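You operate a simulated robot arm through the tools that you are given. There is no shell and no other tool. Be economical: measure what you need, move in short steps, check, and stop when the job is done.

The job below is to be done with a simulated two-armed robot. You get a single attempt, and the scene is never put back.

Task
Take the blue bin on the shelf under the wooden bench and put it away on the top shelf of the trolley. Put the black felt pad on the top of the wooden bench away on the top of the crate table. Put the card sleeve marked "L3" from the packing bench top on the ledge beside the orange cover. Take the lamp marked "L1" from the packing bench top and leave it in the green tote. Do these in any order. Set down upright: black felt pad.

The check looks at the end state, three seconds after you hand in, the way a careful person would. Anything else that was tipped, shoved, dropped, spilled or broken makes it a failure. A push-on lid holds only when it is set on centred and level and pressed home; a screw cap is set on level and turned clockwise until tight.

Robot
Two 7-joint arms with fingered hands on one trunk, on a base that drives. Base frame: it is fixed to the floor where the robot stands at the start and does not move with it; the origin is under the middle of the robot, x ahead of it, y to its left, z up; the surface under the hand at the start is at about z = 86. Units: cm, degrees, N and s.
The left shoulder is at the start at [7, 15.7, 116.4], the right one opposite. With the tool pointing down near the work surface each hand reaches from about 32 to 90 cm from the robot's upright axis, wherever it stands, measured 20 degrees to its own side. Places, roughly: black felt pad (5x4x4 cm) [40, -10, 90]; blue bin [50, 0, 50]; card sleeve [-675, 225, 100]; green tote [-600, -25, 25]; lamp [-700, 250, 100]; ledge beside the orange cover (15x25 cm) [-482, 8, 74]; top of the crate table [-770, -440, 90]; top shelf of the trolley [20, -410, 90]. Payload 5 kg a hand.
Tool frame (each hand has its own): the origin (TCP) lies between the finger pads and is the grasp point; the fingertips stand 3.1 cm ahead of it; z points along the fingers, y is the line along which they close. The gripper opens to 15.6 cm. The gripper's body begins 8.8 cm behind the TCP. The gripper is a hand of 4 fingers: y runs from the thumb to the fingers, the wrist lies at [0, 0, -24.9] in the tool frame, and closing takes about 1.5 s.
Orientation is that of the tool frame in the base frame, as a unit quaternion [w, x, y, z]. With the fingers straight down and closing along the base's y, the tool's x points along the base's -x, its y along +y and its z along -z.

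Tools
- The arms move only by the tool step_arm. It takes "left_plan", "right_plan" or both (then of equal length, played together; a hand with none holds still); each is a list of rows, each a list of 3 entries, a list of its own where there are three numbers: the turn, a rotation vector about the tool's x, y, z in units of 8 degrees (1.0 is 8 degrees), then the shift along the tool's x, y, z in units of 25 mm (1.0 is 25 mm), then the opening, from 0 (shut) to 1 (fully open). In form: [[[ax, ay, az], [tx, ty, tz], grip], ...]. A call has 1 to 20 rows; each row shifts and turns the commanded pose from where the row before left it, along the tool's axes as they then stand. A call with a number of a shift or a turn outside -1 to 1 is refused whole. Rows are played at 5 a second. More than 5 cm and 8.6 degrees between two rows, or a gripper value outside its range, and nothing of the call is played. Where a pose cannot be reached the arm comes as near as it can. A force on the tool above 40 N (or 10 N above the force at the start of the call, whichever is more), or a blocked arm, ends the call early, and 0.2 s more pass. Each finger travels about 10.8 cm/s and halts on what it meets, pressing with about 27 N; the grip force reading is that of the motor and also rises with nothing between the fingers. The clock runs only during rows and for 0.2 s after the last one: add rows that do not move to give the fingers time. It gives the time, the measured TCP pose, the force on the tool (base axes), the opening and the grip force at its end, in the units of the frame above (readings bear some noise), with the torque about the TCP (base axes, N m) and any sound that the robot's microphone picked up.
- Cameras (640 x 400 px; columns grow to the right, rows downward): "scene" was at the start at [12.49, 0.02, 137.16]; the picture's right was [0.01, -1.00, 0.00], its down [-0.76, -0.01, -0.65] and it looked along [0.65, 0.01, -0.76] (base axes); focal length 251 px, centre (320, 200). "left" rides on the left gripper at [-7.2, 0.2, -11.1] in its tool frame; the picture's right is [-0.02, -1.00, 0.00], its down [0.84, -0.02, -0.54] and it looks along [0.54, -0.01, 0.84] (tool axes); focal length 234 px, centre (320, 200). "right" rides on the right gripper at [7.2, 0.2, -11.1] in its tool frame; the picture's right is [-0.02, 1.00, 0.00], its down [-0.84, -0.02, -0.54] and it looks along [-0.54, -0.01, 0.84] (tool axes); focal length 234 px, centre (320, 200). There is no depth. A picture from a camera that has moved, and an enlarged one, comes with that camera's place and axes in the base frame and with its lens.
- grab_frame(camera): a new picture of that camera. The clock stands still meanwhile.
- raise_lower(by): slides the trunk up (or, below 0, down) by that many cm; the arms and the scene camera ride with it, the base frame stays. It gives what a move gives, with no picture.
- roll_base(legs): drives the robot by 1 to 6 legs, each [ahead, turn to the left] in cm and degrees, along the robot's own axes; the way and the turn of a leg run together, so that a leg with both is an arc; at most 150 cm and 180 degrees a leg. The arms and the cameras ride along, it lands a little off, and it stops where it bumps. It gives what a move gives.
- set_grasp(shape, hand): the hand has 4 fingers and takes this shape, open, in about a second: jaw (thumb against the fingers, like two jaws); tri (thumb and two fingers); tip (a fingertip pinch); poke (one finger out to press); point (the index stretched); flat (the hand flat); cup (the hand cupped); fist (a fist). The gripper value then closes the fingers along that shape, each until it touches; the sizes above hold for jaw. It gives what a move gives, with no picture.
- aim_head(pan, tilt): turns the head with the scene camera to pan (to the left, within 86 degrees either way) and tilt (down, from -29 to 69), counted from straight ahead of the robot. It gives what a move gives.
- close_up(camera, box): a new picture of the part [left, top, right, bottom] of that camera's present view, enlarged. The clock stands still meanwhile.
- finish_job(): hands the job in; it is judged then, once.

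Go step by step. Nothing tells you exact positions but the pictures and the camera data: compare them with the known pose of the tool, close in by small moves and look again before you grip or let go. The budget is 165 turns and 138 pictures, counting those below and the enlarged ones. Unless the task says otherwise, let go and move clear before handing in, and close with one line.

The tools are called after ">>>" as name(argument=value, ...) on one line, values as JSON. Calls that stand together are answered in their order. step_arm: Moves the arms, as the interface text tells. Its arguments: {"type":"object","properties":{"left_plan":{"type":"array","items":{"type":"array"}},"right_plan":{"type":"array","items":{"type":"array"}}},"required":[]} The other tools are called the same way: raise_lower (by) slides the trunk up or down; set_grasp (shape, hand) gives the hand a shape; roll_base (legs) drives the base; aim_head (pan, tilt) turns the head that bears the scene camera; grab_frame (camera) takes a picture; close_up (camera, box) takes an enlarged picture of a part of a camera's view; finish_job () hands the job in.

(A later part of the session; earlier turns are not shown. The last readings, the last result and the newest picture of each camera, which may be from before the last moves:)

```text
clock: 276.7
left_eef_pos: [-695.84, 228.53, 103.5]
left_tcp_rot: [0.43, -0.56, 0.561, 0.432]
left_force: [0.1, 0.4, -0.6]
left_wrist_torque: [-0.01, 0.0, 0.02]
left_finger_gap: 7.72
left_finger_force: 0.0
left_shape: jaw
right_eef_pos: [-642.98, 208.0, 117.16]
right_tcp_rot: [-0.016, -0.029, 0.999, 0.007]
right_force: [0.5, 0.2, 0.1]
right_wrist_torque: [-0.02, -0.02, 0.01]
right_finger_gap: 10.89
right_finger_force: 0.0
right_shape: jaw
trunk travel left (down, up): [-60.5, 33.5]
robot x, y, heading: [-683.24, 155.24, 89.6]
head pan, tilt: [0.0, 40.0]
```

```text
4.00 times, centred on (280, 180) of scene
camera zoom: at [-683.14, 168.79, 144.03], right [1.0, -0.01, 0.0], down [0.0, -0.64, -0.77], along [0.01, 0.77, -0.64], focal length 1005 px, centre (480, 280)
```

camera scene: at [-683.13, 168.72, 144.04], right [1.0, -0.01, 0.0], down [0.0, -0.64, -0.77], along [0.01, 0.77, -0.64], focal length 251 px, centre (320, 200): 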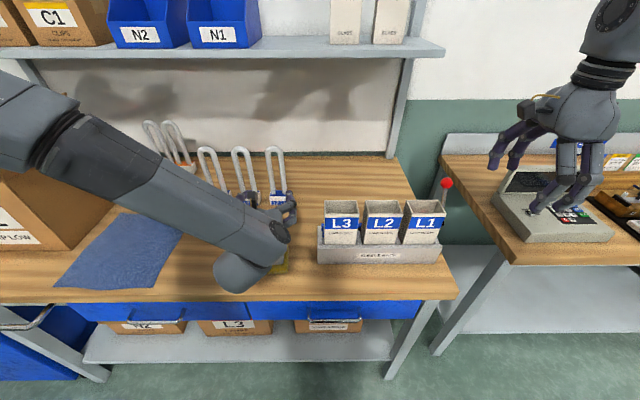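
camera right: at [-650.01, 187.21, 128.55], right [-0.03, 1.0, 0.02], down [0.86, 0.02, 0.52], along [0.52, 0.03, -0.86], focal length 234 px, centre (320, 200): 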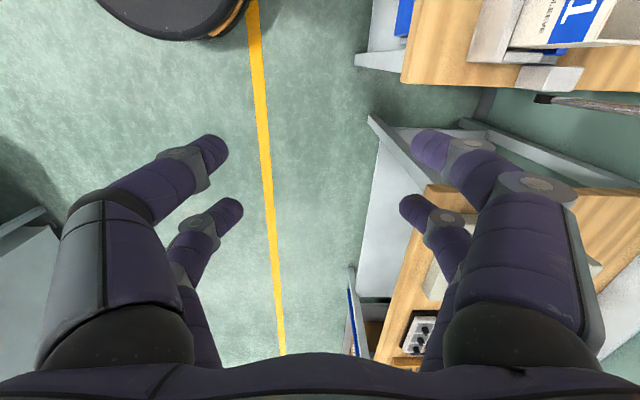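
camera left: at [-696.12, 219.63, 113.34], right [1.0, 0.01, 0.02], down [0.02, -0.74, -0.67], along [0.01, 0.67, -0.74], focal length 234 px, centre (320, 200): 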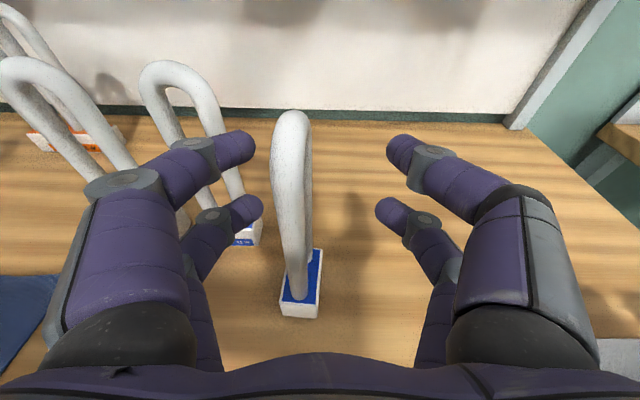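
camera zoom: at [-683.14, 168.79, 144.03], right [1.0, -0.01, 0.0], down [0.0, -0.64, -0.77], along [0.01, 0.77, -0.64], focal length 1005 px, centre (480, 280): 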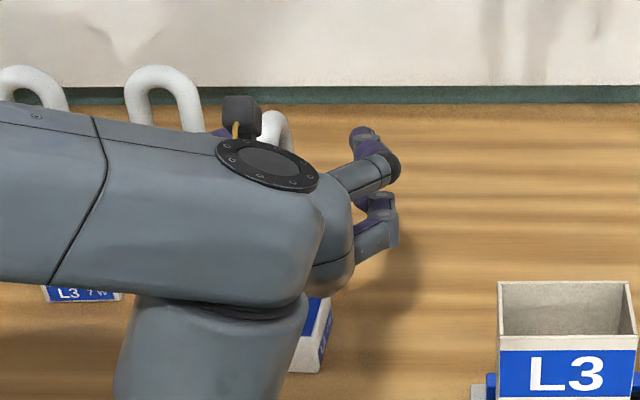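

The lamp now stands edge-on, its two tubes in line with the hand at about x=−697.6, y=228. I'll centre on it, draw back 2 cm and go down to mid-tube height.

>>> step_arm(left_plan=[[[0, 0, 0], [0, 0.35, 0], 0.5], [[0, 0, 0], [0, 0.35, 0], 0.5], [[0, 0, 0], [0.5, 0, -0.02], 0.5], [[0, 0, 0], [0.5, 0, -0.02], 0.5], [[0, 0, 0], [0.5, 0, -0.02], 0.5], [[0, 0, 0], [0.5, 0, -0.02], 0.5], [[0, 0, 0], [0.5, 0, -0.02], 0.5], [[0, 0, 0], [0, 0, 0], 0.5]])

>>> grab_frame(camera="left")

```text
clock: 278.5
left_eef_pos: [-696.57, 226.72, 98.39]
left_tcp_rot: [-0.427, 0.563, -0.561, -0.431]
left_force: [-0.7, 0.5, -1.4]
left_wrist_torque: [-0.03, 0.0, 0.02]
left_finger_gap: 7.73
left_finger_force: 0.0
left_shape: jaw
left hand out of reach, approached as far as the arm can: row 6, 7
right_eef_pos: [-642.9, 208.11, 117.19]
right_tcp_rot: [-0.016, -0.03, 0.999, 0.008]
right_force: [0.2, -0.4, -0.1]
right_wrist_torque: [-0.02, -0.04, -0.02]
right_finger_gap: 10.89
right_finger_force: 0.0
right_shape: jaw
trunk travel left (down, up): [-60.5, 33.5]
robot x, y, heading: [-683.0, 155.18, 89.6]
head pan, tilt: [0.0, 40.0]
```

```text
57 pictures are left
camera left: at [-696.78, 217.81, 108.2], right [1.0, 0.01, 0.02], down [0.02, -0.75, -0.67], along [0.01, 0.67, -0.75], focal length 234 px, centre (320, 200)
```

left: 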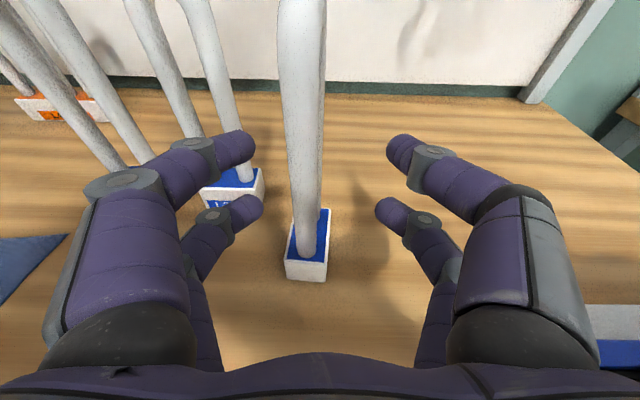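

Near tube is about 1 cm left and 1 cm ahead of the grasp point. I'll correct and close on it.

>>> step_arm(left_plan=[[[0, 0, 0], [0, 0.3, 0], 0.5], [[0, 0, 0], [-0.12, 0, 0.45], 0.5], [[0, 0, 0], [0, 0, 0], 0.4], [[0, 0, 0], [0, 0, 0], 0.3], [[0, 0, 0], [0, 0, 0], 0.2], [[0, 0, 0], [0, 0, 0], 0.1], [[0, 0, 0], [0, 0, 0], 0.0], [[0, 0, 0], [0, 0, 0], 0.0], [[0, 0, 0], [0, 0, 0], 0.0], [[0, 0, 0], [0, 0, 0], 0.0]])

>>> grab_frame(camera="left")

```text
clock: 280.7
left_eef_pos: [-696.64, 227.9, 98.61]
left_tcp_rot: [-0.427, 0.563, -0.561, -0.432]
left_force: [-0.6, 0.0, 0.2]
left_wrist_torque: [0.16, -0.01, 0.0]
left_finger_gap: 0.02
left_finger_force: 27.1
left_shape: jaw
left hand out of reach, approached as far as the arm can: row 1
right_eef_pos: [-643.01, 208.05, 117.17]
right_tcp_rot: [-0.017, -0.029, 0.999, 0.009]
right_force: [-0.5, 0.7, 0.3]
right_wrist_torque: [-0.05, -0.02, -0.04]
right_finger_gap: 10.88
right_finger_force: 0.0
right_shape: jaw
trunk travel left (down, up): [-60.5, 33.5]
robot x, y, heading: [-682.88, 155.66, 89.8]
head pan, tilt: [0.0, 40.0]
```

```text
56 pictures are left
camera left: at [-696.96, 219.04, 108.54], right [1.0, 0.01, 0.02], down [0.02, -0.74, -0.67], along [0.01, 0.67, -0.74], focal length 234 px, centre (320, 200)
```

left: 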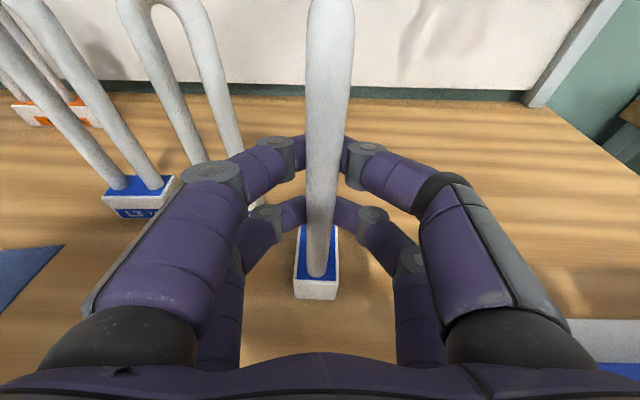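

The fingers close through the U around the near tube, so the lamp is hooked as well as held. I'll lift a few cm and check.

>>> step_arm(left_plan=[[[0, 0, 0], [-0.39, 0, -0.1], 0.0], [[0, 0, 0], [-0.39, 0, -0.1], 0.0], [[0, 0, 0], [-0.39, 0, -0.1], 0.0], [[0, 0, 0], [-0.39, 0, -0.1], 0.0], [[0, 0, 0], [0, 0, 0], 0.0]])

>>> grab_frame(camera="left")

>>> close_up(camera="scene", box=[200, 130, 360, 230])

```text
clock: 281.9
left_eef_pos: [-696.84, 228.04, 102.65]
left_tcp_rot: [0.431, -0.56, 0.562, 0.431]
left_force: [0.1, -1.2, -2.0]
left_wrist_torque: [-0.02, -0.01, -0.03]
left_finger_gap: 0.02
left_finger_force: 26.9
left_shape: jaw
right_eef_pos: [-642.92, 208.03, 117.07]
right_tcp_rot: [-0.016, -0.029, 0.999, 0.007]
right_force: [-0.1, -0.3, 0.5]
right_wrist_torque: [0.02, 0.0, -0.05]
right_finger_gap: 10.87
right_finger_force: 0.1
right_shape: jaw
trunk travel left (down, up): [-60.5, 33.5]
robot x, y, heading: [-682.82, 155.45, 89.7]
head pan, tilt: [0.0, 40.0]
```

```text
55 pictures are left
camera left: at [-697.1, 219.14, 112.45], right [1.0, 0.0, 0.02], down [0.02, -0.74, -0.67], along [0.01, 0.67, -0.74], focal length 234 px, centre (320, 200)
```

left: 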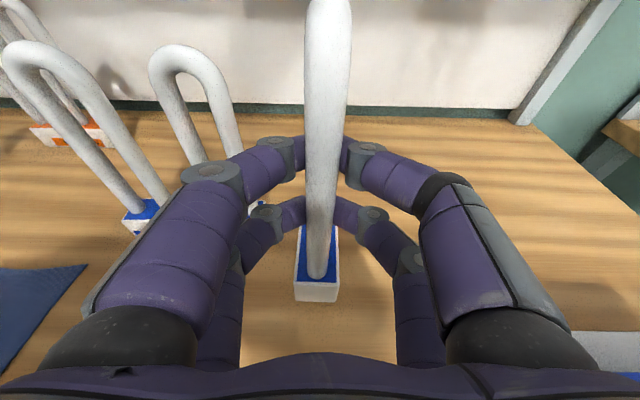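

```text
4.00 times, centred on (280, 180) of scene
camera zoom: at [-683.12, 168.81, 144.03], right [1.0, -0.01, 0.0], down [0.0, -0.64, -0.77], along [0.01, 0.77, -0.64], focal length 1005 px, centre (480, 280)
```

zoom: 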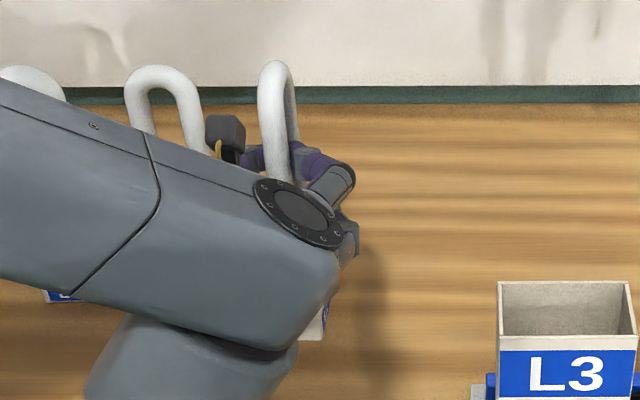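

The lamp is securely carried. I'll back up 15 cm, move the left hand up and to the left, and bring the right hand over sleeve L3.

>>> roll_base(legs=[[-15, 0]])

>>> step_arm(left_plan=[[[0, 0, 0], [-0.7, 0.9, -0.18], 0.0], [[0, 0, 0], [-0.7, 0.9, -0.18], 0.0], [[0, 0, 0], [-0.7, 0.9, -0.18], 0.0], [[0, 0, 0], [-0.7, 0.9, -0.18], 0.0], [[0, 0, 0], [-0.7, 0.9, -0.18], 0.0], [[0, 0, 0], [0, 0, 0], 0.0], [[0, 0, 0], [0, 0, 0], 0.0], [[0, 0, 0], [0, 0, 0], 0.0], [[0, 0, 0], [0, 0, 0], 0.0], [[0, 0, 0], [0, 0, 0], 0.0], [[0, 0, 0], [0, 0, 0], 0.0], [[0, 0, 0], [0, 0, 0], 0.0], [[0, 0, 0], [0, 0, 0], 0.0], [[0, 0, 0], [0, 0, 0], 0.0], [[0, 0, 0], [0, 0, 0], 0.0]], right_plan=[[[0, 0, 0], [0.98, 0.6, 0], 0.75], [[0, 0, 0], [0.98, 0.6, 0], 0.75], [[0, 0, 0], [0.98, 0.6, 0], 0.75], [[0, 0, 0], [0.98, 0.6, 0], 0.75], [[0, 0, 0], [0.98, 0.6, 0], 0.75], [[0, 0, 0], [0.98, 0.6, 0], 0.75], [[0, 0, 0], [0.98, 0.6, 0], 0.75], [[0, 0, 0], [0.98, 0.6, 0], 0.75], [[0, 0, 0], [0.98, 0.6, 0], 0.75], [[0, 0, 0], [0.98, 0.6, 0], 0.75], [[0, 0, 0], [0.98, 0.6, 0], 0.75], [[0, 0, 0], [0.98, 0.6, 0], 0.75], [[0, 0, 0], [0.98, 0.6, 0], 0.75], [[0, 0, 0], [0.98, 0.6, 0], 0.75], [[0, 0, 0], [0, 0, 0], 0.75]])

>>> grab_frame(camera="scene")

>>> grab_frame(camera="right")

```text
clock: 283.3
left_eef_pos: [-696.93, 212.82, 102.6]
left_tcp_rot: [0.429, -0.561, 0.562, 0.431]
left_force: [0.1, -0.2, -2.0]
left_wrist_torque: [0.0, -0.01, 0.03]
left_finger_gap: 0.0
left_finger_force: 27.1
left_shape: jaw
right_eef_pos: [-642.99, 192.99, 116.96]
right_tcp_rot: [-0.016, -0.029, 0.999, 0.008]
right_force: [-0.9, 0.3, -0.5]
right_wrist_torque: [-0.04, 0.01, 0.03]
right_finger_gap: 10.87
right_finger_force: 0.1
right_shape: jaw
trunk travel left (down, up): [-60.5, 33.5]
robot x, y, heading: [-682.88, 140.33, 89.6]
head pan, tilt: [0.0, 40.0]
```

```text
clock: 286.5
left_eef_pos: [-708.31, 213.07, 111.67]
left_tcp_rot: [0.43, -0.56, 0.561, 0.431]
left_force: [0.4, -0.3, -1.5]
left_wrist_torque: [-0.08, 0.03, 0.01]
left_finger_gap: 0.01
left_finger_force: 26.9
left_shape: jaw
right_eef_pos: [-644.58, 212.63, 117.4]
right_tcp_rot: [-0.021, -0.037, 0.999, 0.009]
right_force: [-0.4, 0.0, -1.4]
right_wrist_torque: [0.02, 0.02, 0.0]
right_finger_gap: 11.67
right_finger_force: 0.1
right_shape: jaw
right hand out of reach, approached as far as the arm can: row 1, 2, 3, 4, 5, 6, 7, 8, 9, 10, 11, 12, 13, 14
trunk travel left (down, up): [-60.5, 33.5]
robot x, y, heading: [-682.96, 140.16, 89.7]
head pan, tilt: [0.0, 40.0]
```

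```text
53 pictures are left
camera scene: at [-683.27, 153.58, 144.04], right [1.0, -0.01, 0.0], down [0.0, -0.64, -0.77], along [0.01, 0.77, -0.64], focal length 251 px, centre (320, 200)
```

scene: 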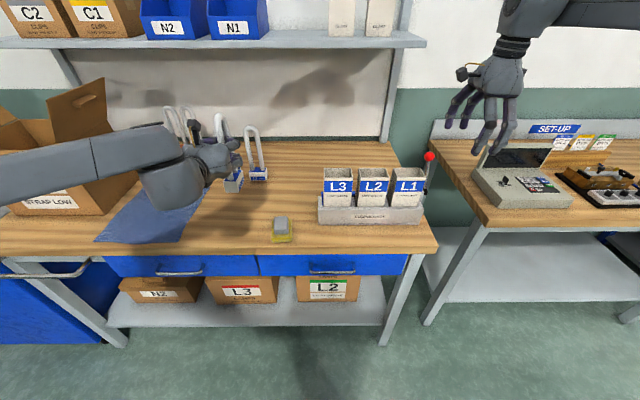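

```text
52 pictures are left
camera right: at [-651.47, 212.17, 128.86], right [-0.05, 1.0, 0.02], down [0.86, 0.03, 0.51], along [0.51, 0.04, -0.86], focal length 234 px, centre (320, 200)
```

right: 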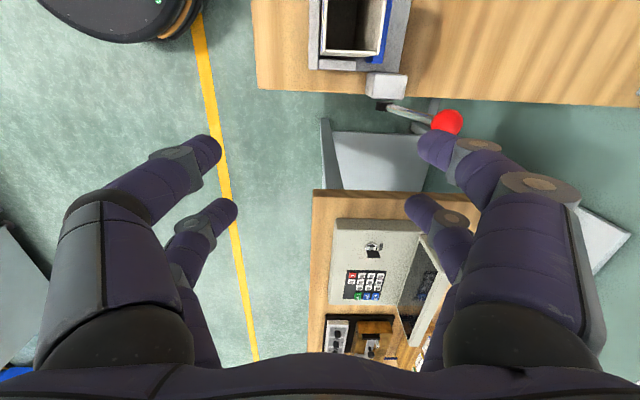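

The right wrist is at its limit with this roll. I'll turn the hand 180° the other way about its axis, which gives the same finger line.

>>> step_arm(right_plan=[[[0, 0, -1], [0, 0, 0], 0.75], [[0, 0, -1], [0, 0, 0], 0.75], [[0, 0, -1], [0, 0, 0], 0.75], [[0, 0, -1], [0, 0, 0], 0.75], [[0, 0, -1], [0, 0, 0], 0.75], [[0, 0, -1], [0, 0, 0], 0.75], [[0, 0, -1], [0, 0, 0], 0.75], [[0, 0, -1], [0, 0, 0], 0.75], [[0, 0, -1], [0, 0, 0], 0.75], [[0, 0, -1], [0, 0, 0], 0.75], [[0, 0, -1], [0, 0, 0], 0.75], [[0, 0, -1], [0, 0, 0], 0.75], [[0, 0, -1], [0, 0, 0], 0.75], [[0, 0, -1], [0, 0, 0], 0.75], [[0, 0, -1], [0, 0, 0], 0.75], [[0, 0, -1], [0, 0, 0], 0.75], [[0, 0, -1], [0, 0, 0], 0.75], [[0, 0, -1], [0, 0, 0], 0.75], [[0, 0, -1], [0, 0, 0], 0.75], [[0, 0, -1], [0, 0, 0], 0.75]])

>>> step_arm(right_plan=[[[0, 0, -1], [0, 0, 0], 0.75], [[0, 0, -1], [0, 0, 0], 0.75], [[0, 0, -0.5], [0, 0, 0], 0.75], [[0, 0, 0], [0, 0, 0], 0.75]])

```text
clock: 290.7
left_eef_pos: [-708.3, 213.08, 111.65]
left_tcp_rot: [0.43, -0.56, 0.562, 0.431]
left_force: [0.4, 0.1, -1.9]
left_wrist_torque: [-0.06, 0.0, 0.02]
left_finger_gap: 0.01
left_finger_force: 27.2
left_shape: jaw
right_eef_pos: [-644.38, 212.73, 117.29]
right_tcp_rot: [-0.006, 0.989, -0.144, -0.017]
right_force: [-0.6, -0.3, -0.1]
right_wrist_torque: [-0.01, 0.0, 0.0]
right_finger_gap: 11.67
right_finger_force: 0.0
right_shape: jaw
trunk travel left (down, up): [-60.5, 33.5]
robot x, y, heading: [-682.94, 140.63, 89.7]
head pan, tilt: [0.0, 40.0]
```

```text
clock: 291.7
left_eef_pos: [-708.4, 213.13, 111.67]
left_tcp_rot: [0.43, -0.561, 0.561, 0.431]
left_force: [0.6, -0.4, -0.4]
left_wrist_torque: [-0.05, 0.03, -0.02]
left_finger_gap: 0.01
left_finger_force: 27.2
left_shape: jaw
right_eef_pos: [-644.41, 212.75, 117.2]
right_tcp_rot: [-0.008, 0.999, 0.03, -0.016]
right_force: [-0.2, -0.4, -0.1]
right_wrist_torque: [-0.03, 0.05, 0.01]
right_finger_gap: 11.69
right_finger_force: 0.1
right_shape: jaw
trunk travel left (down, up): [-60.5, 33.5]
robot x, y, heading: [-683.17, 140.0, 89.6]
head pan, tilt: [0.0, 40.0]
```

Good. I'll trim the small tilt and move the right hand over L3.

>>> step_arm(right_plan=[[[-0.1, 0.23, 0.43], [0, 0, 0], 0.75], [[0, 0, 0], [-0.946, -0.033, 0], 0.75], [[0, 0, 0], [-0.946, -0.033, 0], 0.75], [[0, 0, 0], [-0.946, -0.033, 0], 0.75], [[0, 0, 0], [-0.946, -0.033, 0], 0.75], [[0, 0, 0], [-0.946, -0.033, 0], 0.75], [[0, 0, 0], [-0.946, -0.033, 0], 0.75], [[0, 0, 0], [-0.946, -0.033, 0], 0.75], [[0, 0, 0], [-0.946, -0.033, 0], 0.75], [[0, 0, 0], [-0.946, -0.033, 0], 0.75], [[0, 0, 0], [-0.946, -0.033, 0], 0.75], [[0, 0, 0], [-0.946, -0.033, 0], 0.75], [[0, 0, 0], [-0.946, -0.033, 0], 0.75], [[0, 0, 0], [-0.946, -0.033, 0], 0.75], [[0, 0, 0], [-0.946, -0.033, 0], 0.75], [[0, 0, 0], [0, 0, 0], 0.75]])

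>>> grab_frame(camera="right")

>>> grab_frame(camera="scene")

```text
clock: 295.1
left_eef_pos: [-708.47, 213.08, 111.69]
left_tcp_rot: [0.429, -0.561, 0.561, 0.431]
left_force: [0.9, 0.3, -2.1]
left_wrist_torque: [-0.03, 0.0, 0.0]
left_finger_gap: 0.03
left_finger_force: 27.0
left_shape: jaw
right_eef_pos: [-671.75, 206.23, 115.56]
right_tcp_rot: [-0.001, 1.0, 0.0, -0.001]
right_force: [0.4, -0.3, 0.2]
right_wrist_torque: [-0.01, -0.01, 0.0]
right_finger_gap: 11.68
right_finger_force: 0.1
right_shape: jaw
right hand out of reach, approached as far as the arm can: row 9, 10, 11, 12, 13, 14, 15
trunk travel left (down, up): [-60.5, 33.5]
robot x, y, heading: [-682.87, 139.95, 89.4]
head pan, tilt: [0.0, 40.0]
```

```text
51 pictures are left
camera right: at [-664.68, 206.03, 126.76], right [-0.02, -1.0, 0.0], down [-0.84, 0.02, 0.55], along [-0.55, 0.02, -0.84], focal length 234 px, centre (320, 200)
```

right: 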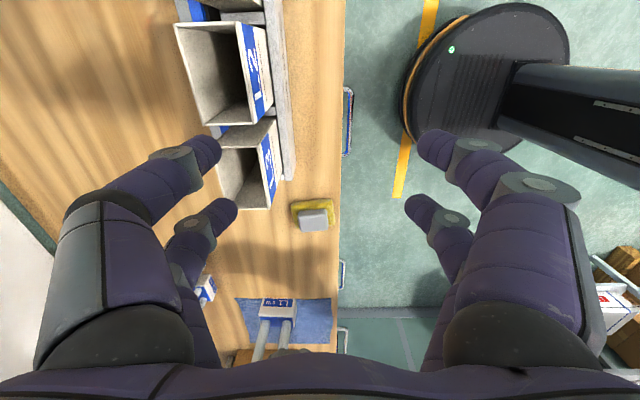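

```text
50 pictures are left
camera scene: at [-683.25, 153.66, 144.03], right [1.0, -0.01, 0.0], down [0.0, -0.64, -0.77], along [0.01, 0.77, -0.64], focal length 251 px, centre (320, 200)
```

scene: 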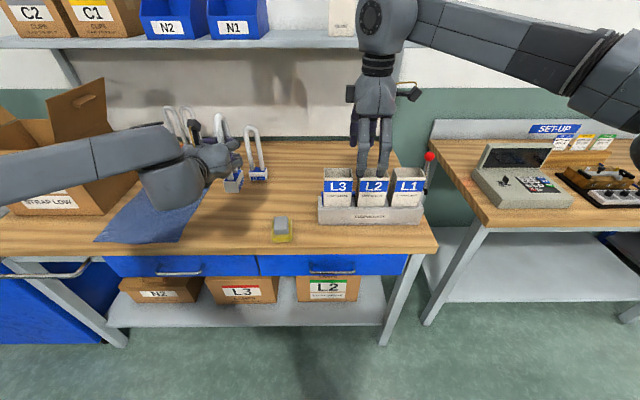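

The arm is stretched; I'll drive 12 cm closer and then finish centring over L3.

>>> roll_base(legs=[[12, 0]])

>>> step_arm(right_plan=[[[0, 0, 0], [-0.75, 0.55, 0], 0.75], [[0, 0, 0], [-0.75, 0.55, 0], 0.75], [[0, 0, 0], [-0.6, 0.5, 0], 0.75], [[0, 0, 0], [0, 0, 0], 0.75]])

>>> grab_frame(camera="right")

```text
clock: 296.3
left_eef_pos: [-708.17, 225.02, 111.7]
left_tcp_rot: [0.431, -0.559, 0.562, 0.43]
left_force: [-0.5, -0.2, -2.1]
left_wrist_torque: [-0.05, 0.0, 0.0]
left_finger_gap: 0.01
left_finger_force: 26.6
left_shape: jaw
right_eef_pos: [-671.7, 218.09, 115.68]
right_tcp_rot: [-0.002, 1.0, -0.001, -0.001]
right_force: [-1.0, 0.4, -0.6]
right_wrist_torque: [0.04, 0.0, 0.02]
right_finger_gap: 11.67
right_finger_force: 0.3
right_shape: jaw
trunk travel left (down, up): [-60.5, 33.5]
robot x, y, heading: [-683.04, 152.28, 89.7]
head pan, tilt: [0.0, 40.0]
```

```text
clock: 297.3
left_eef_pos: [-708.27, 225.18, 111.74]
left_tcp_rot: [0.431, -0.56, 0.562, 0.431]
left_force: [0.6, -0.7, -1.7]
left_wrist_torque: [-0.09, -0.01, 0.01]
left_finger_gap: 0.04
left_finger_force: 27.2
left_shape: jaw
right_eef_pos: [-676.02, 213.41, 115.38]
right_tcp_rot: [-0.002, 1.0, 0.0, -0.001]
right_force: [-0.2, 0.2, 0.1]
right_wrist_torque: [-0.01, -0.01, -0.01]
right_finger_gap: 11.68
right_finger_force: 0.1
right_shape: jaw
right hand out of reach, approached as far as the arm can: row 2, 3
trunk travel left (down, up): [-60.5, 33.5]
robot x, y, heading: [-683.18, 152.05, 89.3]
head pan, tilt: [0.0, 40.0]
```

```text
49 pictures are left
camera right: at [-668.88, 213.26, 126.64], right [-0.03, -1.0, 0.0], down [-0.84, 0.02, 0.55], along [-0.55, 0.02, -0.84], focal length 234 px, centre (320, 200)
```

right: 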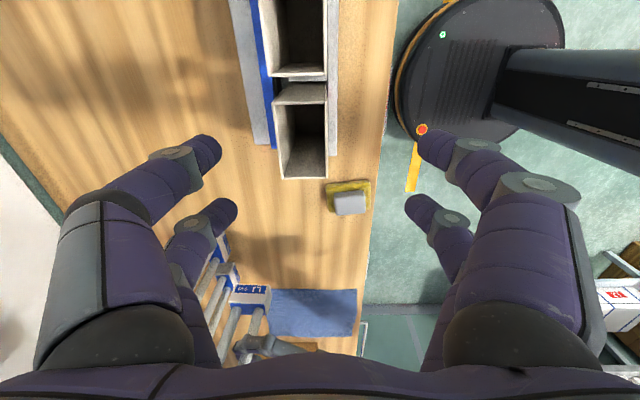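

L3's opening spans x −680.8 to −672.2 and y 213–217.7. I'll shift 1.9 cm back-ward in y and lower onto it.

>>> step_arm(right_plan=[[[0, 0, 0], [-0.1, -0.38, 0], 0.7], [[0, 0, 0], [-0.1, -0.38, 0], 0.7], [[0, 0, 0], [0, 0, 0.8], 0.7], [[0, 0, 0], [0, 0, 0.8], 0.7], [[0, 0, 0], [0, 0, 0.8], 0.7], [[0, 0, 0], [0, 0, 0], 0.7]])

>>> grab_frame(camera="right")

>>> close_up(camera="scene", box=[280, 120, 440, 220])

```text
clock: 298.7
left_eef_pos: [-708.17, 225.1, 111.8]
left_tcp_rot: [0.432, -0.559, 0.562, 0.431]
left_force: [0.2, 0.2, -0.6]
left_wrist_torque: [-0.03, 0.02, -0.03]
left_finger_gap: 0.04
left_finger_force: 26.7
left_shape: jaw
right_eef_pos: [-675.37, 214.32, 109.26]
right_tcp_rot: [-0.002, 1.0, -0.002, -0.001]
right_force: [0.6, -0.4, -0.4]
right_wrist_torque: [-0.01, 0.04, 0.04]
right_finger_gap: 10.95
right_finger_force: 0.1
right_shape: jaw
right hand out of reach, approached as far as the arm can: row 1, 2
trunk travel left (down, up): [-60.5, 33.5]
robot x, y, heading: [-682.65, 152.21, 89.5]
head pan, tilt: [0.0, 40.0]
```

```text
48 pictures are left
camera right: at [-668.14, 214.23, 120.44], right [-0.03, -1.0, 0.0], down [-0.84, 0.02, 0.55], along [-0.55, 0.02, -0.84], focal length 234 px, centre (320, 200)
```

right: 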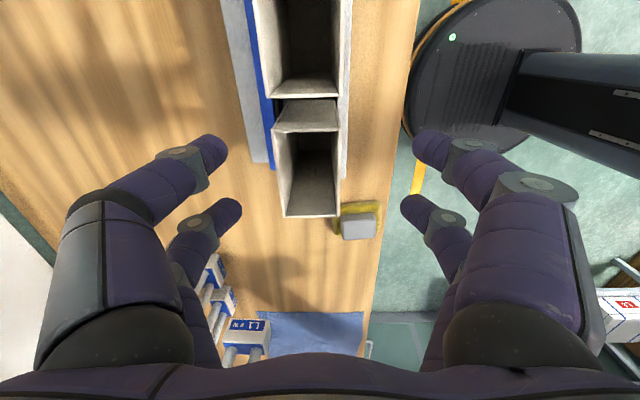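

```text
4.00 times, centred on (360, 170) of scene
camera zoom: at [-683.19, 165.58, 144.03], right [1.0, -0.01, 0.0], down [0.0, -0.64, -0.77], along [0.01, 0.77, -0.64], focal length 1005 px, centre (160, 320)
```

zoom: 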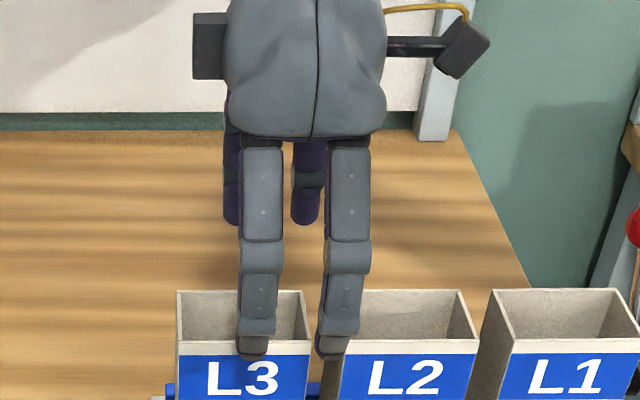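

The right hand is 2 cm too far right; I'll turn the base 2° left and nudge it forward, then trim the hand's yaw.

>>> roll_base(legs=[[0, 2], [1.5, 0]])

>>> step_arm(right_plan=[[[0, 0, 0.25], [0, 0, 0], 0.7], [[0, 0, 0], [0, 0, 0.4], 0.7], [[0, 0, 0], [0, 0, 0], 0.7]])

>>> grab_frame(camera="right")

```text
clock: 299.9
left_eef_pos: [-710.84, 225.45, 111.91]
left_tcp_rot: [-0.424, 0.569, -0.551, -0.439]
left_force: [-0.3, 0.1, -1.7]
left_wrist_torque: [-0.03, -0.02, 0.01]
left_finger_gap: 0.04
left_finger_force: 27.5
left_shape: jaw
right_eef_pos: [-677.46, 215.8, 109.49]
right_tcp_rot: [-0.002, 1.0, 0.017, -0.001]
right_force: [-0.5, -0.8, 0.4]
right_wrist_torque: [0.05, -0.01, 0.0]
right_finger_gap: 10.99
right_finger_force: 0.2
right_shape: jaw
trunk travel left (down, up): [-60.5, 33.5]
robot x, y, heading: [-683.27, 153.46, 91.7]
head pan, tilt: [0.0, 40.0]
```

```text
clock: 300.7
left_eef_pos: [-710.78, 225.53, 111.67]
left_tcp_rot: [-0.424, 0.569, -0.552, -0.438]
left_force: [-0.3, 0.2, -1.3]
left_wrist_torque: [-0.03, -0.01, 0.07]
left_finger_gap: 0.02
left_finger_force: 26.7
left_shape: jaw
right_eef_pos: [-677.45, 216.14, 108.41]
right_tcp_rot: [-0.001, 1.0, -0.001, 0.0]
right_force: [0.5, -0.7, -0.5]
right_wrist_torque: [-0.01, 0.0, 0.02]
right_finger_gap: 10.95
right_finger_force: 0.1
right_shape: jaw
trunk travel left (down, up): [-60.5, 33.5]
robot x, y, heading: [-682.43, 153.59, 91.5]
head pan, tilt: [0.0, 40.0]
```

```text
46 pictures are left
camera right: at [-670.39, 215.93, 119.47], right [-0.03, -1.0, 0.0], down [-0.84, 0.02, 0.55], along [-0.55, 0.02, -0.84], focal length 234 px, centre (320, 200)
```

right: 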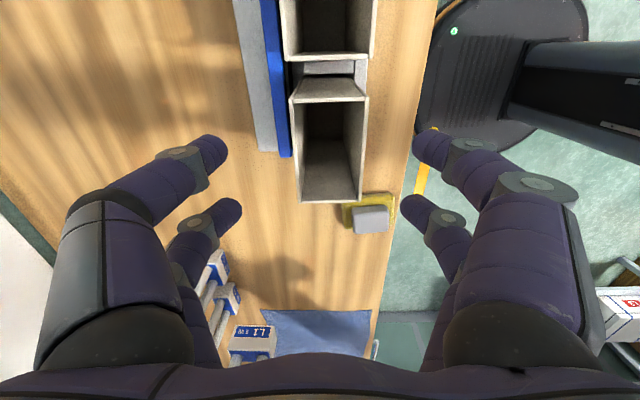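

Sleeve L3 is centred between the fingers. I'll lower to z≈99 and close.

>>> step_arm(right_plan=[[[0, 0, 0], [0, 0.2, 0.75], 0.7], [[0, 0, 0], [0, 0, 0.75], 0.7], [[0, 0, 0], [0, 0, 0.75], 0.7], [[0, 0, 0], [0, 0, 0.75], 0.7], [[0, 0, 0], [0, 0, 0.75], 0.7], [[0, 0, 0], [0, 0, 0], 0.7]])

>>> grab_frame(camera="right")

>>> close_up(camera="scene", box=[270, 110, 430, 210])

```text
clock: 302.1
left_eef_pos: [-710.81, 225.62, 111.79]
left_tcp_rot: [-0.423, 0.57, -0.552, -0.438]
left_force: [0.0, -0.3, -1.4]
left_wrist_torque: [-0.02, -0.01, 0.0]
left_finger_gap: 0.05
left_finger_force: 26.7
left_shape: jaw
right_eef_pos: [-677.26, 215.42, 98.96]
right_tcp_rot: [-0.003, 1.0, 0.0, -0.002]
right_force: [0.1, 0.3, 0.1]
right_wrist_torque: [-0.01, 0.0, 0.03]
right_finger_gap: 10.94
right_finger_force: 0.1
right_shape: jaw
trunk travel left (down, up): [-60.5, 33.5]
robot x, y, heading: [-683.2, 153.8, 91.6]
head pan, tilt: [0.0, 40.0]
```

```text
45 pictures are left
camera right: at [-670.16, 215.29, 110.11], right [-0.02, -1.0, 0.0], down [-0.84, 0.02, 0.55], along [-0.55, 0.02, -0.84], focal length 234 px, centre (320, 200)
```

right: 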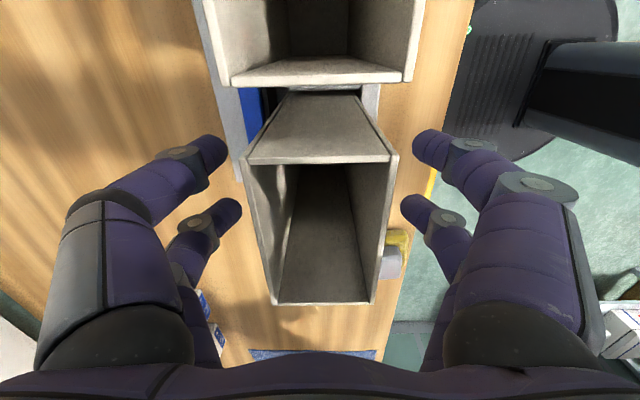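

```text
4.00 times, centred on (350, 160) of scene
camera zoom: at [-683.7, 167.05, 144.03], right [1.0, 0.03, 0.0], down [0.02, -0.64, -0.77], along [-0.02, 0.77, -0.64], focal length 1005 px, centre (200, 360)
```

zoom: 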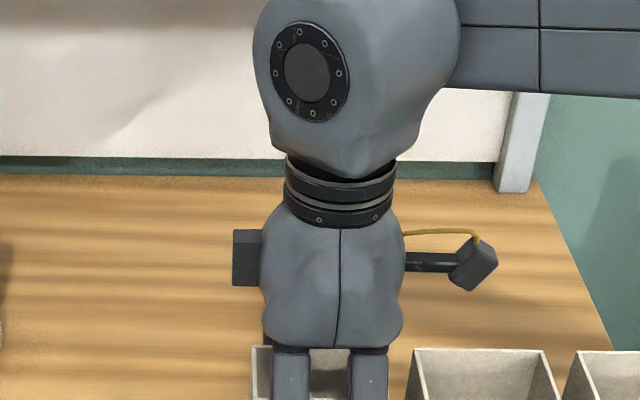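

Both finger pairs flank the sleeve's front and back faces. Closing.

>>> step_arm(right_plan=[[[0, 0, 0], [0, 0, 0], 0.5], [[0, 0, 0], [0, 0, 0], 0.4], [[0, 0, 0], [0, 0, 0], 0.3], [[0, 0, 0], [0, 0, 0], 0.2], [[0, 0, 0], [0, 0, 0], 0.1], [[0, 0, 0], [0, 0, 0], 0.0], [[0, 0, 0], [0, 0, 0], 0.0], [[0, 0, 0], [0, 0, 0], 0.0]])

>>> step_arm(right_plan=[[[0, 0, 0], [0, 0, -0.4], 0.0], [[0, 0, 0], [0, 0, -0.4], 0.0], [[0, 0, 0], [0, 0, -0.4], 0.0], [[0, 0, 0], [0, 0, 0], 0.0]])

>>> grab_frame(camera="right")

>>> grab_frame(camera="scene")

```text
clock: 303.9
left_eef_pos: [-710.73, 225.75, 111.71]
left_tcp_rot: [-0.423, 0.569, -0.552, -0.438]
left_force: [-0.5, -0.1, -1.1]
left_wrist_torque: [-0.03, 0.01, 0.01]
left_finger_gap: 0.0
left_finger_force: 26.7
left_shape: jaw
right_eef_pos: [-677.25, 215.55, 98.88]
right_tcp_rot: [-0.001, 1.0, 0.0, -0.003]
right_force: [0.4, -0.4, 0.8]
right_wrist_torque: [0.01, 0.0, -0.03]
right_finger_gap: 4.72
right_finger_force: 26.8
right_shape: jaw
trunk travel left (down, up): [-60.5, 33.5]
robot x, y, heading: [-683.06, 153.43, 91.4]
head pan, tilt: [0.0, 40.0]
```

```text
clock: 304.9
left_eef_pos: [-710.82, 225.57, 111.82]
left_tcp_rot: [-0.423, 0.57, -0.552, -0.438]
left_force: [-0.3, -1.1, -2.3]
left_wrist_torque: [-0.05, 0.0, -0.03]
left_finger_gap: 0.03
left_finger_force: 27.4
left_shape: jaw
right_eef_pos: [-677.44, 215.61, 101.83]
right_tcp_rot: [-0.001, 1.0, 0.0, -0.001]
right_force: [-0.9, 0.2, -0.4]
right_wrist_torque: [0.04, 0.01, 0.0]
right_finger_gap: 4.73
right_finger_force: 26.7
right_shape: jaw
trunk travel left (down, up): [-60.5, 33.5]
robot x, y, heading: [-682.68, 153.78, 91.7]
head pan, tilt: [0.0, 40.0]
```

```text
43 pictures are left
camera right: at [-670.31, 215.49, 113.09], right [-0.02, -1.0, 0.0], down [-0.84, 0.02, 0.55], along [-0.55, 0.02, -0.84], focal length 234 px, centre (320, 200)
```

right: 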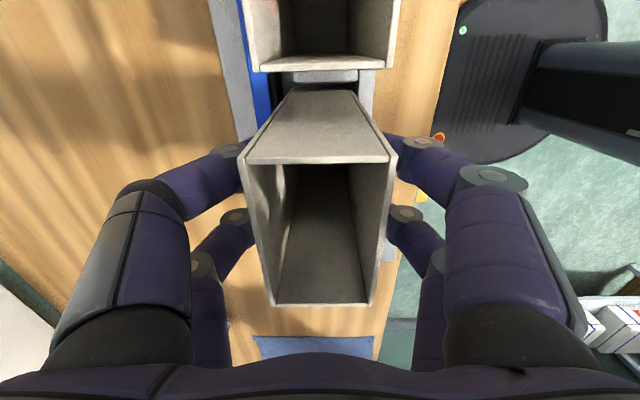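

```text
42 pictures are left
camera scene: at [-683.69, 167.1, 144.03], right [1.0, 0.03, 0.0], down [0.02, -0.64, -0.77], along [-0.02, 0.77, -0.64], focal length 251 px, centre (320, 200)
```

scene: 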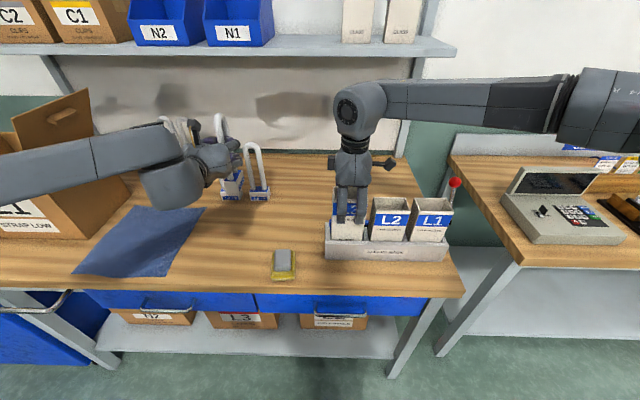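

The sleeve rises cleanly with the hand. I'll lift it well clear of the rack and back away from the bench.

>>> step_arm(right_plan=[[[0, 0, 0], [0, 0, -0.8], 0.0], [[0, 0, 0], [0, 0, -0.8], 0.0], [[0, 0, 0], [0, 0, -0.8], 0.0], [[0, 0, 0], [0, 0, -0.8], 0.0], [[0, 0, 0], [0, 0, -0.8], 0.0], [[0, 0, 0], [0, 0, -0.8], 0.0], [[0, 0, 0], [0, 0, 0], 0.0]])

>>> roll_base(legs=[[-60, 0]])

>>> grab_frame(camera="scene")

```text
clock: 306.5
left_eef_pos: [-710.86, 225.58, 111.71]
left_tcp_rot: [-0.423, 0.57, -0.552, -0.438]
left_force: [0.9, 0.0, -1.3]
left_wrist_torque: [-0.04, 0.0, 0.01]
left_finger_gap: 0.02
left_finger_force: 27.3
left_shape: jaw
right_eef_pos: [-677.49, 215.44, 113.94]
right_tcp_rot: [-0.001, 1.0, 0.0, -0.001]
right_force: [-0.7, 0.3, -1.0]
right_wrist_torque: [-0.01, 0.0, 0.0]
right_finger_gap: 4.71
right_finger_force: 27.5
right_shape: jaw
trunk travel left (down, up): [-60.5, 33.5]
robot x, y, heading: [-682.9, 153.85, 91.4]
head pan, tilt: [0.0, 40.0]
```

```text
clock: 309.9
left_eef_pos: [-708.5, 166.14, 111.67]
left_tcp_rot: [-0.426, 0.566, -0.557, -0.434]
left_force: [0.4, -0.1, -2.0]
left_wrist_torque: [-0.01, -0.02, 0.02]
left_finger_gap: 0.0
left_finger_force: 27.1
left_shape: jaw
right_eef_pos: [-675.34, 155.46, 113.89]
right_tcp_rot: [-0.001, 1.0, -0.009, -0.001]
right_force: [-0.1, 0.0, -0.5]
right_wrist_torque: [0.01, -0.04, 0.0]
right_finger_gap: 4.72
right_finger_force: 26.8
right_shape: jaw
trunk travel left (down, up): [-60.5, 33.5]
robot x, y, heading: [-682.2, 93.39, 90.7]
head pan, tilt: [0.0, 40.0]
```

```text
41 pictures are left
camera scene: at [-682.32, 107.12, 144.03], right [1.0, 0.01, 0.0], down [0.01, -0.64, -0.77], along [-0.01, 0.77, -0.64], focal length 251 px, centre (320, 200)
```

scene: 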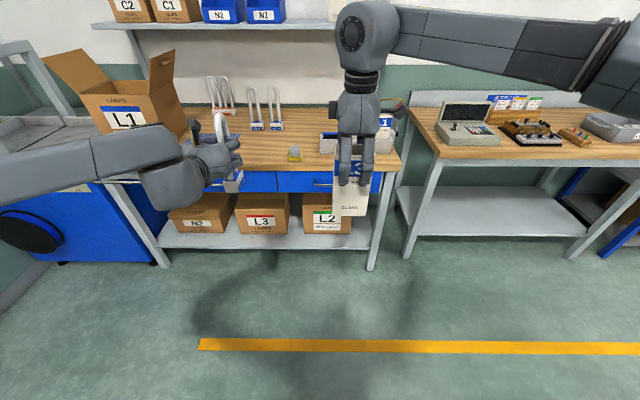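

Both items are held. I'll drive down to the west side of the line table near the green tote, keeping well off it, and face it.

>>> roll_base(legs=[[0, 169.7], [120, 0], [0, 99.6]])

>>> aim_head(pan=0, tilt=35)

>>> grab_frame(camera="scene")

```text
clock: 327.3
left_eef_pos: [-625.97, -1.88, 111.7]
left_tcp_rot: [0.609, -0.006, 0.793, 0.005]
left_force: [0.2, 0.9, -1.8]
left_wrist_torque: [-0.01, 0.03, 0.02]
left_finger_gap: 0.02
left_finger_force: 26.7
left_shape: jaw
right_eef_pos: [-636.76, -35.05, 113.98]
right_tcp_rot: [0.003, -0.701, 0.713, -0.001]
right_force: [0.0, -0.1, -0.2]
right_wrist_torque: [-0.01, 0.03, 0.0]
right_finger_gap: 4.58
right_finger_force: 27.0
right_shape: jaw
trunk travel left (down, up): [-60.5, 33.5]
robot x, y, heading: [-698.64, -28.5, 0.7]
head pan, tilt: [0.0, 40.0]
```

```text
clock: 328.0
left_eef_pos: [-625.9, -1.91, 111.76]
left_tcp_rot: [0.609, -0.006, 0.793, 0.005]
left_force: [-1.3, -0.7, -0.9]
left_wrist_torque: [-0.02, 0.09, 0.0]
left_finger_gap: 0.04
left_finger_force: 27.2
left_shape: jaw
right_eef_pos: [-636.67, -35.02, 113.88]
right_tcp_rot: [0.002, -0.701, 0.713, 0.0]
right_force: [0.4, -0.1, -0.2]
right_wrist_torque: [0.0, -0.02, -0.01]
right_finger_gap: 4.59
right_finger_force: 26.9
right_shape: jaw
trunk travel left (down, up): [-60.5, 33.5]
robot x, y, heading: [-697.98, -28.28, 0.5]
head pan, tilt: [0.0, 35.0]
```

```text
40 pictures are left
camera scene: at [-684.82, -28.32, 144.78], right [0.01, -1.0, 0.0], down [-0.57, -0.01, -0.82], along [0.82, 0.01, -0.57], focal length 251 px, centre (320, 200)
```

scene: 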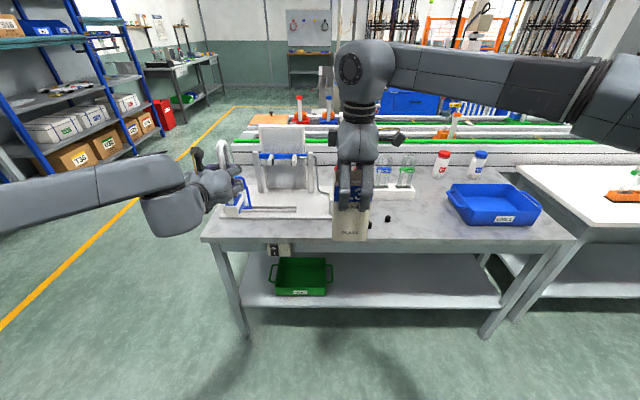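

The green tote is a shallow one on the lower shelf under this table, around [−593, −17], with plenty of headroom. I'll draw the right hand back with the sleeve, bring the left hand across, step back a bit and lower the trunk.

>>> step_arm(left_plan=[[[0, 0, 0], [0, -0.6, 0], 0.0], [[0, 0, 0], [0, -0.6, 0], 0.0], [[0, 0, 0], [0, -0.6, 0], 0.0], [[0, 0, 0], [0, -0.6, 0], 0.0], [[0, 0, 0], [0, -0.6, 0], 0.0], [[0, 0, 0], [0, -0.6, 0], 0.0], [[0, 0, 0], [0, -0.6, 0], 0.0], [[0, 0, 0], [0, -0.6, 0], 0.0], [[0, 0, 0], [0, -0.6, 0], 0.0], [[0, 0, 0], [0, -0.6, 0], 0.0], [[0, 0, 0], [0, 0, 0], 0.0]], right_plan=[[[0, 0, 0], [0.9, 0.8, 0], 0.0], [[0, 0, 0], [0.9, 1, 0], 0.0], [[0, 0, 0], [0.9, 1, 0], 0.0], [[0, 0, 0], [0.9, 1, 0], 0.0], [[0, 0, 0], [0.9, 1, 0], 0.0], [[0, 0, 0], [0.9, 1, 0], 0.0], [[0, 0, 0], [0, 1, 0], 0.0], [[0, 0, 0], [0, 1, 0], 0.0], [[0, 0, 0], [0, 1, 0], 0.0], [[0, 0, 0], [0, 1, 0], 0.0], [[0, 0, 0], [0, 0, 0], 0.0]])

>>> roll_base(legs=[[-15, 0]])

>>> raise_lower(by=-40)

>>> grab_frame(camera="scene")

```text
clock: 330.4
left_eef_pos: [-625.62, -16.94, 111.78]
left_tcp_rot: [0.609, -0.006, 0.793, 0.006]
left_force: [-0.3, 0.8, -1.3]
left_wrist_torque: [0.01, 0.06, -0.03]
left_finger_gap: 0.03
left_finger_force: 27.1
left_shape: jaw
right_eef_pos: [-661.38, -48.2, 113.93]
right_tcp_rot: [0.001, -0.701, 0.713, 0.0]
right_force: [0.2, 0.7, 0.1]
right_wrist_torque: [-0.01, 0.01, -0.01]
right_finger_gap: 4.59
right_finger_force: 26.7
right_shape: jaw
trunk travel left (down, up): [-60.5, 33.5]
robot x, y, heading: [-698.47, -28.34, 0.5]
head pan, tilt: [0.0, 35.0]
```

```text
clock: 331.7
left_eef_pos: [-640.56, -16.83, 111.72]
left_tcp_rot: [0.608, -0.008, 0.794, 0.008]
left_force: [-0.3, -0.4, -1.2]
left_wrist_torque: [0.02, 0.06, 0.0]
left_finger_gap: 0.02
left_finger_force: 26.7
left_shape: jaw
right_eef_pos: [-676.15, -48.25, 114.0]
right_tcp_rot: [0.001, -0.702, 0.712, 0.0]
right_force: [0.5, 0.1, 0.4]
right_wrist_torque: [-0.03, -0.01, 0.01]
right_finger_gap: 4.58
right_finger_force: 26.8
right_shape: jaw
trunk travel left (down, up): [-60.5, 33.5]
robot x, y, heading: [-713.41, -28.5, 0.8]
head pan, tilt: [0.0, 35.0]
```

```text
clock: 335.6
left_eef_pos: [-640.58, -16.79, 71.8]
left_tcp_rot: [0.609, -0.008, 0.793, 0.007]
left_force: [0.3, 0.0, -0.9]
left_wrist_torque: [0.01, 0.05, -0.03]
left_finger_gap: 0.02
left_finger_force: 26.6
left_shape: jaw
right_eef_pos: [-676.25, -48.26, 74.0]
right_tcp_rot: [0.002, -0.702, 0.712, -0.001]
right_force: [1.1, -0.7, -0.4]
right_wrist_torque: [-0.01, 0.0, 0.0]
right_finger_gap: 4.57
right_finger_force: 27.3
right_shape: jaw
trunk travel left (down, up): [-20.5, 73.5]
robot x, y, heading: [-713.26, -28.4, 0.9]
head pan, tilt: [0.0, 35.0]
```

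```text
39 pictures are left
camera scene: at [-699.72, -28.49, 104.79], right [0.01, -1.0, 0.0], down [-0.57, -0.01, -0.82], along [0.82, 0.01, -0.57], focal length 251 px, centre (320, 200)
```

scene: 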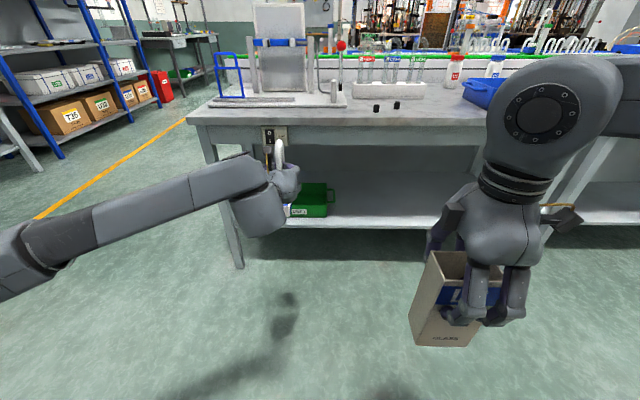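

The shelf is at z≈31 with the table's front edge at x≈−615 and underside near 73. I'll lower 16 cm more and view the tote through the left camera.

>>> raise_lower(by=-16)

>>> grab_frame(camera="left")

>>> close_up(camera="scene", box=[220, 90, 420, 215])

```text
clock: 337.4
left_eef_pos: [-640.63, -16.83, 55.73]
left_tcp_rot: [0.609, -0.007, 0.793, 0.007]
left_force: [-0.7, 0.5, -1.8]
left_wrist_torque: [0.03, 0.09, 0.05]
left_finger_gap: 0.02
left_finger_force: 26.9
left_shape: jaw
right_eef_pos: [-676.21, -48.29, 57.94]
right_tcp_rot: [0.002, -0.702, 0.712, -0.001]
right_force: [1.2, -0.5, 0.2]
right_wrist_torque: [0.03, 0.02, -0.02]
right_finger_gap: 4.59
right_finger_force: 27.2
right_shape: jaw
trunk travel left (down, up): [-4.5, 89.5]
robot x, y, heading: [-713.55, -28.58, 0.8]
head pan, tilt: [0.0, 35.0]
```

```text
38 pictures are left
camera left: at [-649.65, -16.87, 65.54], right [0.03, -1.0, 0.02], down [-0.74, -0.03, -0.67], along [0.67, 0.0, -0.74], focal length 234 px, centre (320, 200)
```

left: 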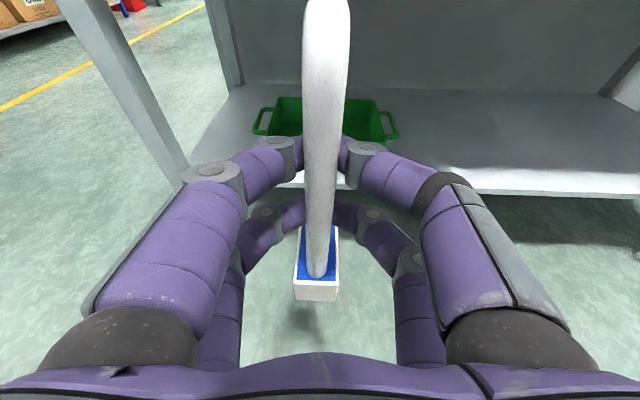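

```text
3.20 times, centred on (320, 152) of scene
camera zoom: at [-699.73, -28.49, 88.79], right [0.01, -1.0, 0.0], down [-0.57, -0.01, -0.82], along [0.82, 0.01, -0.57], focal length 804 px, centre (320, 352)
```

zoom: 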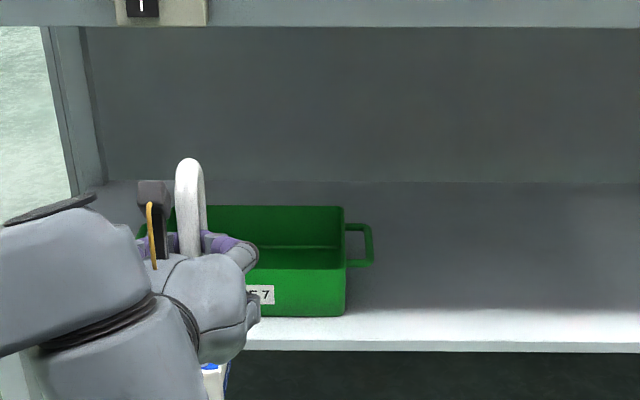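

Tote: x −607 to −588, y −31 to −6, rim z≈38, floor ≈31. The lamp base clears the rim by about 4 cm, so I'll roll forward 36 cm and check.

>>> roll_base(legs=[[36, -0.8]])

>>> grab_frame(camera="left")

>>> grab_frame(camera="scene")

```text
clock: 339.7
left_eef_pos: [-604.21, -17.26, 55.77]
left_tcp_rot: [0.609, -0.004, 0.793, 0.005]
left_force: [-0.3, -0.5, -2.0]
left_wrist_torque: [-0.01, 0.06, -0.01]
left_finger_gap: 0.02
left_finger_force: 27.3
left_shape: jaw
right_eef_pos: [-640.25, -48.32, 57.81]
right_tcp_rot: [0.003, -0.698, 0.716, -0.001]
right_force: [0.2, -0.7, -0.7]
right_wrist_torque: [-0.03, -0.03, 0.01]
right_finger_gap: 4.58
right_finger_force: 26.5
right_shape: jaw
trunk travel left (down, up): [-4.5, 89.5]
robot x, y, heading: [-676.9, -28.23, 0.1]
head pan, tilt: [0.0, 35.0]
```

```text
36 pictures are left
camera left: at [-613.23, -17.25, 65.51], right [0.02, -1.0, 0.02], down [-0.74, -0.03, -0.67], along [0.67, -0.01, -0.74], focal length 234 px, centre (320, 200)
```

left: 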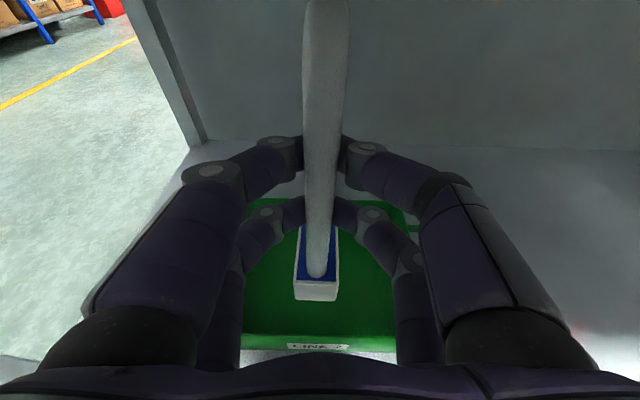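

```text
35 pictures are left
camera scene: at [-663.43, -28.33, 88.78], right [0.0, -1.0, 0.0], down [-0.57, 0.0, -0.82], along [0.82, 0.0, -0.57], focal length 251 px, centre (320, 200)
```

scene: 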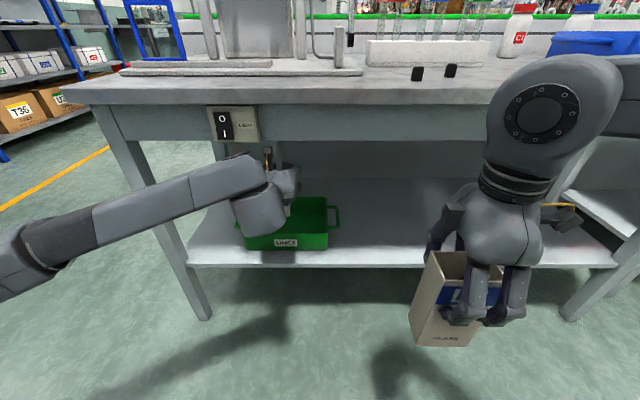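

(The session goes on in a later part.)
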